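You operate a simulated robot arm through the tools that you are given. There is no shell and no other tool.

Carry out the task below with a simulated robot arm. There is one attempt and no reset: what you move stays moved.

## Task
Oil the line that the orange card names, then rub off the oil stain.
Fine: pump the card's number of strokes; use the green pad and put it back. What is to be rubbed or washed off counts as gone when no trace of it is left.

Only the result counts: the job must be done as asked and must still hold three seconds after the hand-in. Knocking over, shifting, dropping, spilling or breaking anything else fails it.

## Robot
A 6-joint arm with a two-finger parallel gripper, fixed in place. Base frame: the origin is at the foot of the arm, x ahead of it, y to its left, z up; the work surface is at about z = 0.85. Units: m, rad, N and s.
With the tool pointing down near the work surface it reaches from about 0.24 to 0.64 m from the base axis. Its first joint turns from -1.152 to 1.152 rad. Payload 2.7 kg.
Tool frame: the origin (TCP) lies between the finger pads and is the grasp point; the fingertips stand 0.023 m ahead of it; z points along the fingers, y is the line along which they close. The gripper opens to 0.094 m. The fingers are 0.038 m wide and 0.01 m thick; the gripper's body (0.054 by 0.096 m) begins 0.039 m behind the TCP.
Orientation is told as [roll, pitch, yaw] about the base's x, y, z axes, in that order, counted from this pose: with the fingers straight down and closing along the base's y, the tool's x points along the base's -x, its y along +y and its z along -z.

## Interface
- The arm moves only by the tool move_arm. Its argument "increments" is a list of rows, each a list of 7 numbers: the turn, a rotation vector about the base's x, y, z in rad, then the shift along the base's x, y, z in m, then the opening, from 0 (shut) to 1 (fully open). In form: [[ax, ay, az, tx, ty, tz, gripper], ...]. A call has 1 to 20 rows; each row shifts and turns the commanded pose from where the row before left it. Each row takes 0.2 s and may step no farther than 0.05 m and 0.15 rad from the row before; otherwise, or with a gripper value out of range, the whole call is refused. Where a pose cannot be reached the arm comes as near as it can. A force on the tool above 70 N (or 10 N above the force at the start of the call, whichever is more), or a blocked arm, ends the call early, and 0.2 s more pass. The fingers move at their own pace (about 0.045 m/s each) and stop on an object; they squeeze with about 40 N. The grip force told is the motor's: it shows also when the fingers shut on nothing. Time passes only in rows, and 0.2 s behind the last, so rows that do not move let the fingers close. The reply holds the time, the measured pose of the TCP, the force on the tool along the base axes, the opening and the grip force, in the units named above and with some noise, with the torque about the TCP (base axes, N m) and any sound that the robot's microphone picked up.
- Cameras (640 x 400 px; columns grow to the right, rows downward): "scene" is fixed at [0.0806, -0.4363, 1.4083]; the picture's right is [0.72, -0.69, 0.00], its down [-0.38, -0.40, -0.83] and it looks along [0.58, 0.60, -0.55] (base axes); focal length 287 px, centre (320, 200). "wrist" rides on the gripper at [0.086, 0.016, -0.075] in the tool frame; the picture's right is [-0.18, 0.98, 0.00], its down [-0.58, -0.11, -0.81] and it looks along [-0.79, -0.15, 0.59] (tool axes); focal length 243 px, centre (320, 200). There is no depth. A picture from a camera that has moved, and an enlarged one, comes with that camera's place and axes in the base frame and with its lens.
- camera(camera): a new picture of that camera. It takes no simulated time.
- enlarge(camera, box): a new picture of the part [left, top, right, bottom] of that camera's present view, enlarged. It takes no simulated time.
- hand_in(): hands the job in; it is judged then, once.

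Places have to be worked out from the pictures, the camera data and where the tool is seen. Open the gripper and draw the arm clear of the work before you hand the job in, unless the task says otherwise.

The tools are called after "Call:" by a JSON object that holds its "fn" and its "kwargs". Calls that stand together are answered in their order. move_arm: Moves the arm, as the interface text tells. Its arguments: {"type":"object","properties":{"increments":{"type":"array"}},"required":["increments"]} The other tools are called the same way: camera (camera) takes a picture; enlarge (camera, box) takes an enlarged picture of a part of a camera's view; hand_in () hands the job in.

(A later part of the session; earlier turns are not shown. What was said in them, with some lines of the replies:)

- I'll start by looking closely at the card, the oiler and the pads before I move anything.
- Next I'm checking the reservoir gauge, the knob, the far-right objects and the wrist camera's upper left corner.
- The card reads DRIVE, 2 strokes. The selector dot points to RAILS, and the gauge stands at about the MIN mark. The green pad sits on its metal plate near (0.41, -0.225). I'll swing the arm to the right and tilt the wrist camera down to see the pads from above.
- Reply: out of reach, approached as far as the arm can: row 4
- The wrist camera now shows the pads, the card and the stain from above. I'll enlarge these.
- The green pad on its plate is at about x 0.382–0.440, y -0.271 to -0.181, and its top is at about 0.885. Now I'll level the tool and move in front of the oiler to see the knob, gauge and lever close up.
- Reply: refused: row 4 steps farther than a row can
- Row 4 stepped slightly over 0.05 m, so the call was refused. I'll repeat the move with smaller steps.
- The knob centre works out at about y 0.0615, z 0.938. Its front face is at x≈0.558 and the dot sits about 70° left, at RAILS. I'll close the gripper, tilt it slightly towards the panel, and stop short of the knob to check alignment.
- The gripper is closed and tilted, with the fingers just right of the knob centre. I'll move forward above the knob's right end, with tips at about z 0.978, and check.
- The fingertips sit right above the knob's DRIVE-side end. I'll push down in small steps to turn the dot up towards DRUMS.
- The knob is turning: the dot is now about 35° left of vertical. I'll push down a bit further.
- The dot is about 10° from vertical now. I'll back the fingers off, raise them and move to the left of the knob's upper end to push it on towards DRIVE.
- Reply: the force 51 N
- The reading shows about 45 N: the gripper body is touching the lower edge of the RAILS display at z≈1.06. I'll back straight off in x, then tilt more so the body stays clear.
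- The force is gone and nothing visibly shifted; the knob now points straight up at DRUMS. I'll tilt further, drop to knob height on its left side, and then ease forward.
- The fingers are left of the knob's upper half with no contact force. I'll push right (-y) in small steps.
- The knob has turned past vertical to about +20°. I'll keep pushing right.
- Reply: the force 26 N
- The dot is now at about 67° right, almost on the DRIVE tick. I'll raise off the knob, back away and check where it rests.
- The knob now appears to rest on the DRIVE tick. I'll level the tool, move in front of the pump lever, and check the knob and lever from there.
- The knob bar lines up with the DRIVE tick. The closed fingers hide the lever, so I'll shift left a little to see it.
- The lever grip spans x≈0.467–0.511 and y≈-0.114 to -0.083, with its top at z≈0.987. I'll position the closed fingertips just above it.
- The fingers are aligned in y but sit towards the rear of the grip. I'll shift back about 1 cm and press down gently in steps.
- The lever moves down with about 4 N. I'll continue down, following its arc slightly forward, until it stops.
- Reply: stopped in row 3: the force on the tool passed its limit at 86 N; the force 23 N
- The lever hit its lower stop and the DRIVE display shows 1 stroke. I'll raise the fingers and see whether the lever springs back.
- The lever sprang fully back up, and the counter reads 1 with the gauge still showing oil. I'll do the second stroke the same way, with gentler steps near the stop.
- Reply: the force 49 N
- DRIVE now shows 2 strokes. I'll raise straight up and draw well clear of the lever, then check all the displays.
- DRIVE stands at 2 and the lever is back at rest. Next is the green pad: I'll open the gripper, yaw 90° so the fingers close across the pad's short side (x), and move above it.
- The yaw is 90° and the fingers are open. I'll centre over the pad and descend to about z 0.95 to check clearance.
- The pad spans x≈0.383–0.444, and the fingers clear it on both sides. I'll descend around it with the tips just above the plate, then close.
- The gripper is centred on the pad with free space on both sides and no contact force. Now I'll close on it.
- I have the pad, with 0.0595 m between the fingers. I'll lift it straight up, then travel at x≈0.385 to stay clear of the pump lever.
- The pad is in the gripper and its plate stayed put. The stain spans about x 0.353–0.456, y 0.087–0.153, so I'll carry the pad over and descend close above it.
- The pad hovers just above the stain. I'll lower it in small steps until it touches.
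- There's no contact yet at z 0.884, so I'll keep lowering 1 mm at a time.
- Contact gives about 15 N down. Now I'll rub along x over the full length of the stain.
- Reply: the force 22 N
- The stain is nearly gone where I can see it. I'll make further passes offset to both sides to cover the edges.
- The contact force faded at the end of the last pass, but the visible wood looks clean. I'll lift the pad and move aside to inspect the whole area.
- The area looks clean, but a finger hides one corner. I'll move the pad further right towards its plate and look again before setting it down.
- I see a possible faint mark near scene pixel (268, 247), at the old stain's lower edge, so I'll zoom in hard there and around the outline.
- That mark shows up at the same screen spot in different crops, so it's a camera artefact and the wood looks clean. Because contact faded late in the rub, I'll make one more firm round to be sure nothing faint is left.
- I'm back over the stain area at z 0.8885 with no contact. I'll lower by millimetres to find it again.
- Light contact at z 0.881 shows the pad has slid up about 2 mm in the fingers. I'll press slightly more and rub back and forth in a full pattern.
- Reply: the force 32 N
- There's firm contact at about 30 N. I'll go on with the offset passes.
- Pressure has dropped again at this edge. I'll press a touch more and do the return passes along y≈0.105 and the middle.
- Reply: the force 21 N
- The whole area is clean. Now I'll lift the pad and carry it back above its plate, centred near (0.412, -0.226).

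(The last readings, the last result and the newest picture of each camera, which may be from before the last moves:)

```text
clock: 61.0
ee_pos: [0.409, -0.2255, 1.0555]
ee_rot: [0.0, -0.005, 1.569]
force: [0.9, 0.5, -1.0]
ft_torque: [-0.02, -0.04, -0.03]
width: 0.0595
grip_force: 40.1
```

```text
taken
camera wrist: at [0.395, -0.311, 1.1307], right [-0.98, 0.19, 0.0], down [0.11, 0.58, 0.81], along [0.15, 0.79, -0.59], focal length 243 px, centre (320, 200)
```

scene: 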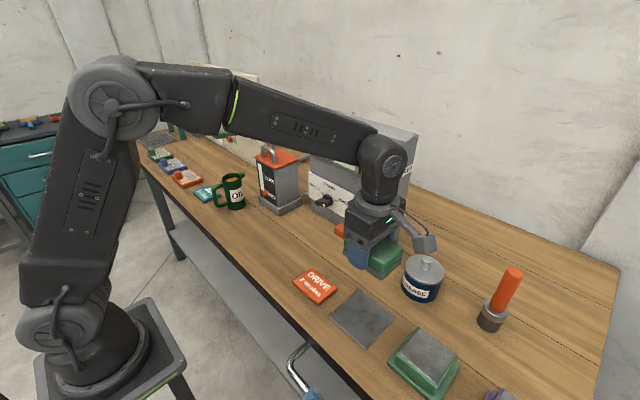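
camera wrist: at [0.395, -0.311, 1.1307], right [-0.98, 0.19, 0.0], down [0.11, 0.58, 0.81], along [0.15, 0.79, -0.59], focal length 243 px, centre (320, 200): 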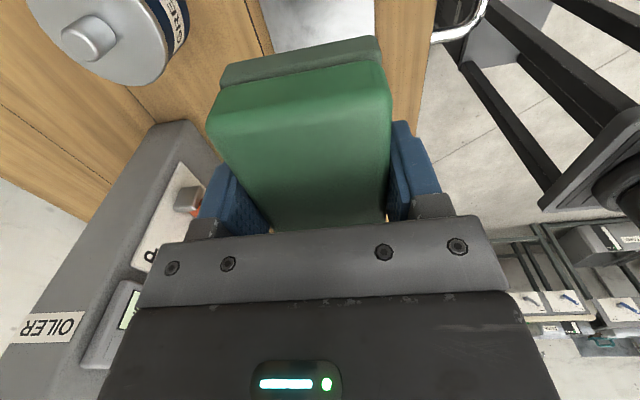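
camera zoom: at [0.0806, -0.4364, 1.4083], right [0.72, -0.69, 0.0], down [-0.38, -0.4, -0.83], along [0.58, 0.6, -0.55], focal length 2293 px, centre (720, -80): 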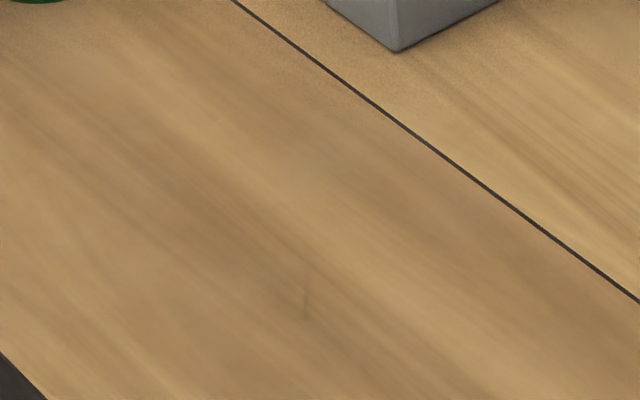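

The wood is clean. The arm is above the plate, so I'll descend to a few centimetres above it and check the alignment.

Call:
{"fn": "move_arm", "kwargs": {"increments": [[0, 0, 0, 0.003, 0, -0.04, 0], [0, 0, 0, 0, 0, -0.045, 0], [0, 0, 0, 0, 0, -0.045, 0], [0, 0, 0, 0, 0, -0.02, 0], [0, 0, 0, 0, 0, 0, 0]]}}

Call:
{"fn": "enlarge", "kwargs": {"camera": "scene", "box": [290, 250, 450, 350]}}

Call:
{"fn": "camera", "kwargs": {"camera": "wrist"}}

```text
clock: 62.2
ee_pos: [0.4136, -0.224, 0.9059]
ee_rot: [-0.001, -0.004, 1.568]
force: [-0.1, -0.6, -0.9]
ft_torque: [-0.02, -0.01, -0.01]
width: 0.0595
grip_force: 40.2
```

```text
4.00 times, centred on (370, 300) of scene
camera zoom: at [0.0806, -0.4363, 1.4083], right [0.72, -0.69, 0.0], down [-0.38, -0.4, -0.83], along [0.58, 0.6, -0.55], focal length 1146 px, centre (120, -200)
```

zoom: 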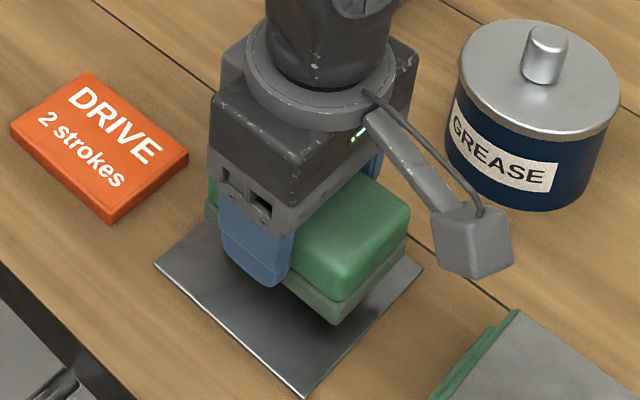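

```text
taken
camera wrist: at [0.3993, -0.3113, 0.9808], right [-0.98, 0.19, 0.0], down [0.11, 0.58, 0.81], along [0.15, 0.79, -0.59], focal length 243 px, centre (320, 200)
```

wrist: 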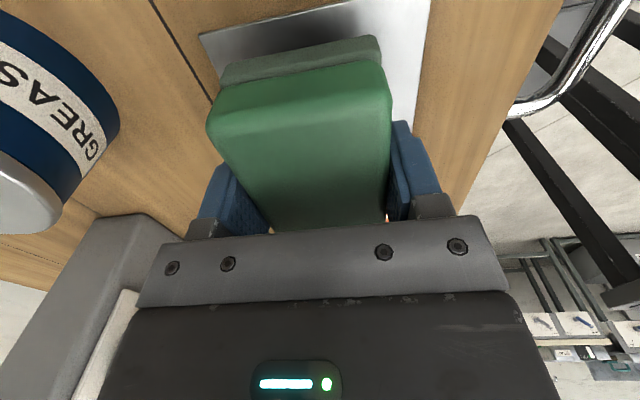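

The pad lines up over the plate. I'll lower it in small steps until it touches down.

Call:
{"fn": "move_arm", "kwargs": {"increments": [[0, 0, 0, -0.001, -0.002, -0.01, 0], [0, 0, 0, 0, 0, -0.008, 0], [0, 0, 0, 0, 0, -0.003, 0], [0, 0, 0, 0, 0, 0, 0]]}}

Call:
{"fn": "enlarge", "kwargs": {"camera": "scene", "box": [290, 250, 450, 350]}}

```text
clock: 63.2
ee_pos: [0.4146, -0.2259, 0.8856]
ee_rot: [-0.003, -0.003, 1.569]
force: [0.3, 0.4, -0.8]
ft_torque: [0.0, -0.01, -0.03]
width: 0.0595
grip_force: 39.8
```

```text
4.00 times, centred on (370, 300) of scene
camera zoom: at [0.0806, -0.4363, 1.4083], right [0.72, -0.69, 0.0], down [-0.38, -0.4, -0.83], along [0.58, 0.6, -0.55], focal length 1146 px, centre (120, -200)
```

zoom: 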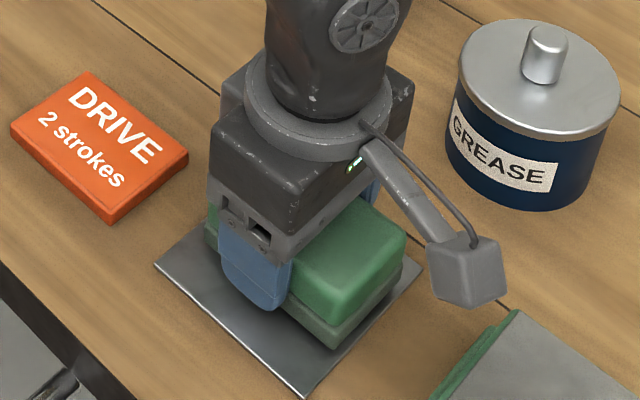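

It's within a few millimetres of the plate and well centred. I'll continue down 1 mm at a time, nudging x back slightly.

Call:
{"fn": "move_arm", "kwargs": {"increments": [[0, 0, 0, -0.002, 0, -0.0015, 0], [0, 0, 0, 0, 0, -0.001, 0], [0, 0, 0, 0, 0, -0.001, 0], [0, 0, 0, 0, 0, 0, 0]]}}

```text
clock: 64.2
ee_pos: [0.4133, -0.225, 0.8813]
ee_rot: [-0.001, -0.004, 1.569]
force: [-0.6, -0.3, 0.5]
ft_torque: [0.08, 0.07, 0.0]
width: 0.0596
grip_force: 40.9
```

Call:
{"fn": "move_arm", "kwargs": {"increments": [[0, 0, 0, 0, 0, -0.001, 0], [0, 0, 0, 0, 0, 0, 0]]}}

Call:
{"fn": "enlarge", "kwargs": {"camera": "scene", "box": [330, 280, 410, 350]}}

```text
clock: 64.8
ee_pos: [0.413, -0.2259, 0.8803]
ee_rot: [-0.005, -0.003, 1.57]
force: [-0.2, 3.0, 10.4]
ft_torque: [0.21, 0.28, -0.13]
width: 0.0593
grip_force: 39.6
```

```text
5.71 times, centred on (370, 315) of scene
camera zoom: at [0.0805, -0.4362, 1.4084], right [0.72, -0.69, 0.0], down [-0.38, -0.4, -0.83], along [0.58, 0.6, -0.55], focal length 1638 px, centre (34, -457)
```

zoom: 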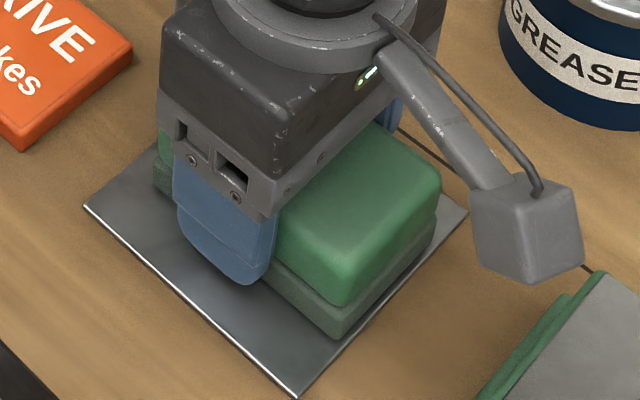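

The pad has touched the plate with 10 N. I'll relieve the pressure slightly and open the gripper.

Call:
{"fn": "move_arm", "kwargs": {"increments": [[0, 0, 0, 0, 0, 0.0005, 0.8], [0, 0, 0, 0, 0, 0, 1], [0, 0, 0, 0, 0, 0, 1], [0, 0, 0, 0, 0, 0, 1]]}}

Call:
{"fn": "camera", "kwargs": {"camera": "wrist"}}

Call:
{"fn": "enlarge", "kwargs": {"camera": "scene", "box": [330, 280, 410, 350]}}

```text
clock: 65.8
ee_pos: [0.4121, -0.2262, 0.8803]
ee_rot: [-0.002, -0.005, 1.568]
force: [1.6, 0.5, 0.6]
ft_torque: [0.03, 0.04, 0.01]
width: 0.0938
grip_force: 0.1
```

```text
taken
camera wrist: at [0.3974, -0.3133, 0.9557], right [-0.98, 0.19, 0.0], down [0.11, 0.58, 0.81], along [0.15, 0.79, -0.59], focal length 243 px, centre (320, 200)
```

wrist: 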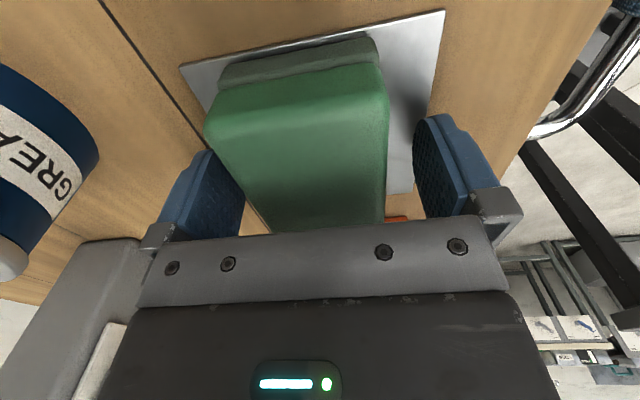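

```text
5.71 times, centred on (370, 315) of scene
camera zoom: at [0.0806, -0.4363, 1.4083], right [0.72, -0.69, 0.0], down [-0.38, -0.4, -0.83], along [0.58, 0.6, -0.55], focal length 1638 px, centre (34, -457)
```

zoom: 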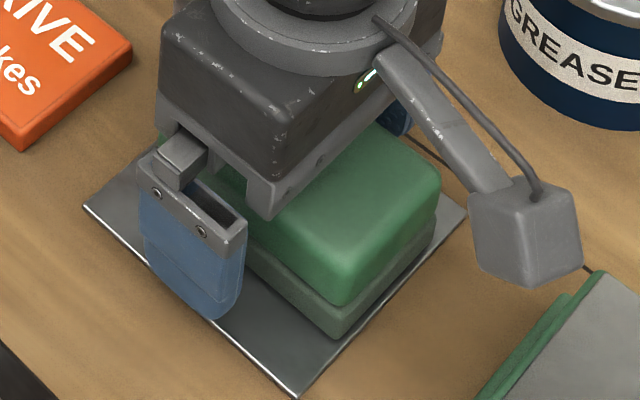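

The pad sits on the plate and the fingers are clear on both sides. I'll rise straight up, move back, and check the whole scene.

Call:
{"fn": "move_arm", "kwargs": {"increments": [[0, 0, 0, 0, 0, 0.02, 1], [0, 0, 0, 0, 0, 0.04, 1], [0, 0, 0, 0, 0, 0.045, 1], [0, 0, 0, 0, 0, 0.045, 1], [0, 0, 0, -0.02, 0, 0.045, 1], [0, 0, 0, -0.02, 0.02, 0.04, 1], [0, 0, 0, 0, 0.03, 0.03, 1], [0, 0, 0, 0, 0, 0, 1]]}}

Call:
{"fn": "camera", "kwargs": {"camera": "scene"}}

Call:
{"fn": "enlarge", "kwargs": {"camera": "scene", "box": [270, 250, 430, 350]}}

Call:
{"fn": "enlarge", "kwargs": {"camera": "scene", "box": [280, 100, 440, 260]}}

Call:
{"fn": "enlarge", "kwargs": {"camera": "scene", "box": [200, 180, 340, 290]}}

```text
clock: 67.6
ee_pos: [0.3725, -0.1767, 1.144]
ee_rot: [-0.002, -0.004, 1.57]
force: [-0.1, -0.3, -0.6]
ft_torque: [0.0, 0.01, 0.0]
width: 0.0938
grip_force: 0.0
```

```text
taken
```

scene: 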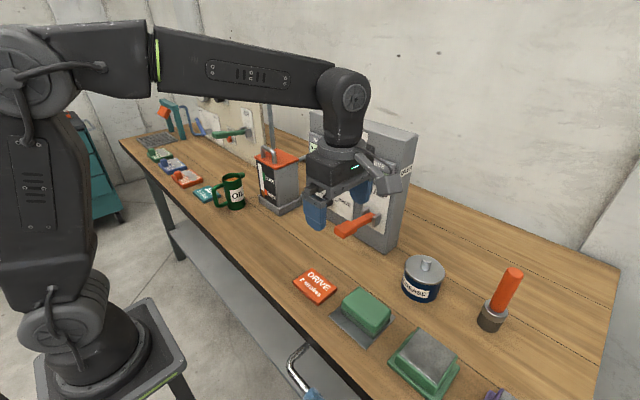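

```text
4.00 times, centred on (350, 300) of scene
camera zoom: at [0.0806, -0.4363, 1.4083], right [0.72, -0.69, 0.0], down [-0.38, -0.4, -0.83], along [0.58, 0.6, -0.55], focal length 1146 px, centre (200, -200)
```

zoom: 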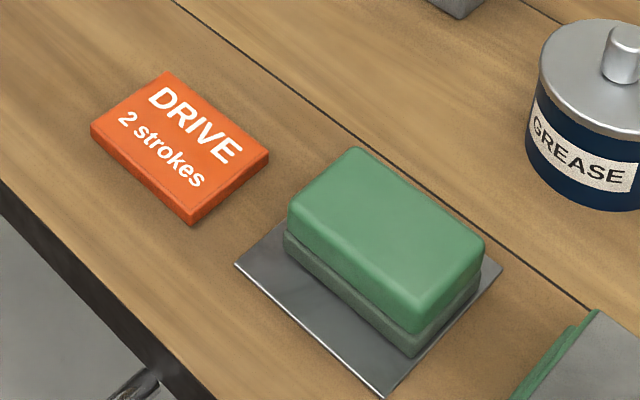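

```text
2.50 times, centred on (360, 180) of scene
camera zoom: at [0.0806, -0.4363, 1.4083], right [0.72, -0.69, 0.0], down [-0.38, -0.4, -0.83], along [0.58, 0.6, -0.55], focal length 716 px, centre (220, 250)
```

zoom: 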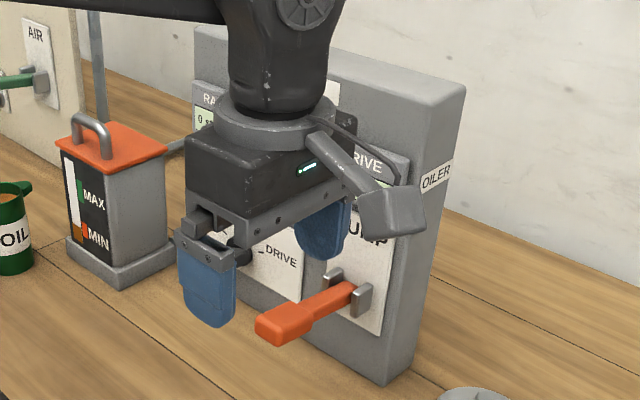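

```text
3.64 times, centred on (270, 235) of scene
camera zoom: at [0.0806, -0.4363, 1.4083], right [0.72, -0.69, 0.0], down [-0.38, -0.4, -0.83], along [0.58, 0.6, -0.55], focal length 1042 px, centre (502, 73)
```

zoom: 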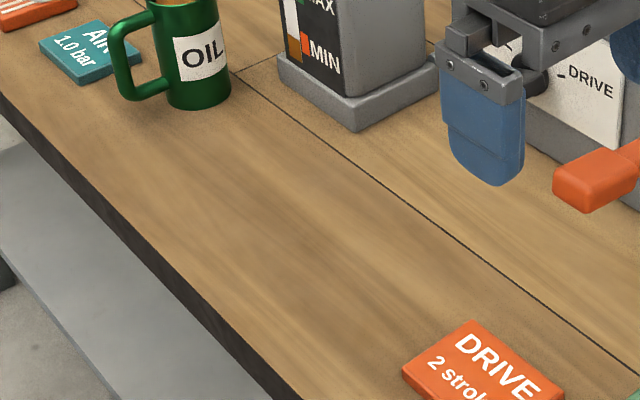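

The pad is back on its plate as before. I'll move over for a close wrist-camera look at the rubbed spot and an unobstructed view of the displays.

Call:
{"fn": "move_arm", "kwargs": {"increments": [[0, 0, 0, 0, 0.045, 0, 1], [0, 0, 0, 0, 0.045, 0, 1], [0, 0, 0, 0.01, 0.045, 0, 1], [0, 0, 0, 0, 0, 0, 1]]}}

Call:
{"fn": "camera", "kwargs": {"camera": "wrist"}}

Call:
{"fn": "enlarge", "kwargs": {"camera": "wrist", "box": [240, 60, 440, 220]}}

Call:
{"fn": "enlarge", "kwargs": {"camera": "scene", "box": [290, 100, 430, 260]}}

```text
clock: 68.6
ee_pos: [0.3814, -0.0434, 1.144]
ee_rot: [-0.001, -0.004, 1.57]
force: [0.2, -0.2, -0.6]
ft_torque: [0.01, 0.0, 0.03]
width: 0.0941
grip_force: 0.1
```

```text
taken
camera wrist: at [0.3669, -0.1305, 1.2191], right [-0.98, 0.19, 0.0], down [0.11, 0.58, 0.81], along [0.15, 0.79, -0.59], focal length 243 px, centre (320, 200)
```

wrist: 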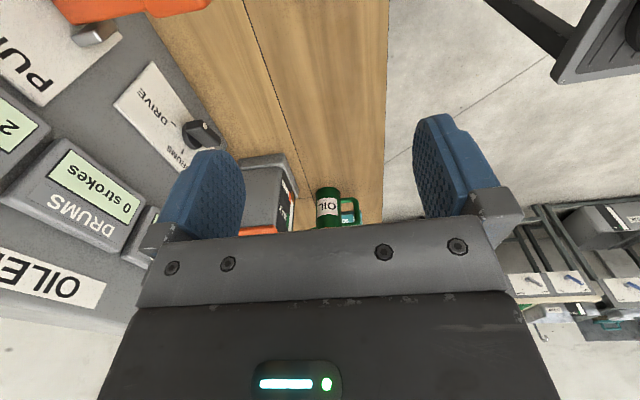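

```text
2.50 times, centred on (340, 140) of wrist
camera zoom: at [0.3669, -0.1305, 1.2191], right [-0.98, 0.19, 0.0], down [0.11, 0.58, 0.81], along [0.15, 0.79, -0.59], focal length 606 px, centre (270, 350)
```

zoom: 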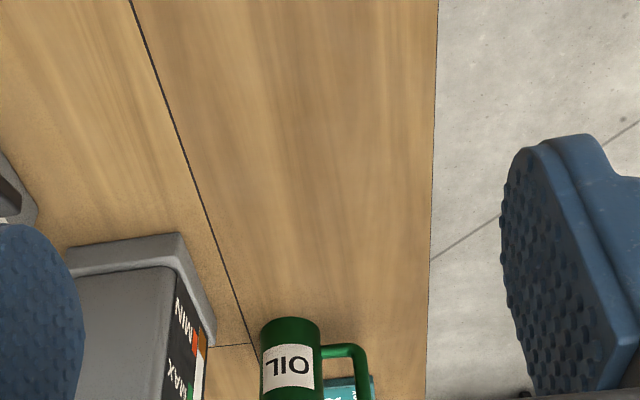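

```text
2.50 times, centred on (360, 180) of scene
camera zoom: at [0.0806, -0.4363, 1.4083], right [0.72, -0.69, 0.0], down [-0.38, -0.4, -0.83], along [0.58, 0.6, -0.55], focal length 716 px, centre (220, 250)
```

zoom: 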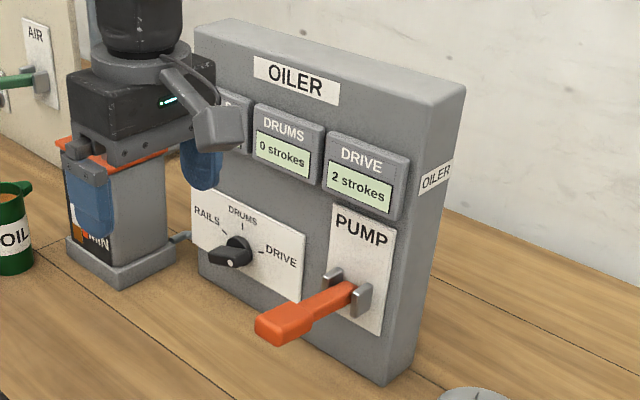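

Everything checks out:
- **Oiler:** DRIVE shows 2 strokes, DRUMS 0, RAILS last seen at 0, and the lever is at rest.
- **Stain:** both cameras show clean wood.
- **Pad:** the green pad is back on its plate and nothing else has shifted.

The gripper is open and clear of the work, so I'm handing in.

Call:
{"fn": "hand_in", "kwargs": {}}

```text
The job is handed in.
```

I oiled the DRIVE line with the card's 2 strokes and rubbed off the oil stain. The job is handed in, but no verdict came back.

- **Oiling:** The selector was on RAILS, so I turned it to DRIVE before pumping. The DRIVE counter went from 0 to 2. DRUMS shows 0, and RAILS was at 0 when last seen.
- **Stain:** I rubbed it with the green pad in two rounds, because the pad's pressure faded partway through the first. Neither camera shows any trace left on the wood.
- **Pad:** It is back on its metal plate, within a few millimetres of where it started.
- **Contact with the oiler:** While turning the selector, the gripper body pressed against the RAILS display with about 45–50 N. I backed off straight away, and the pictures show nothing shifted.
- **Oil level:** The reservoir gauge stood at about its MIN mark from the start. The strokes counted normally, so I did not refill it.
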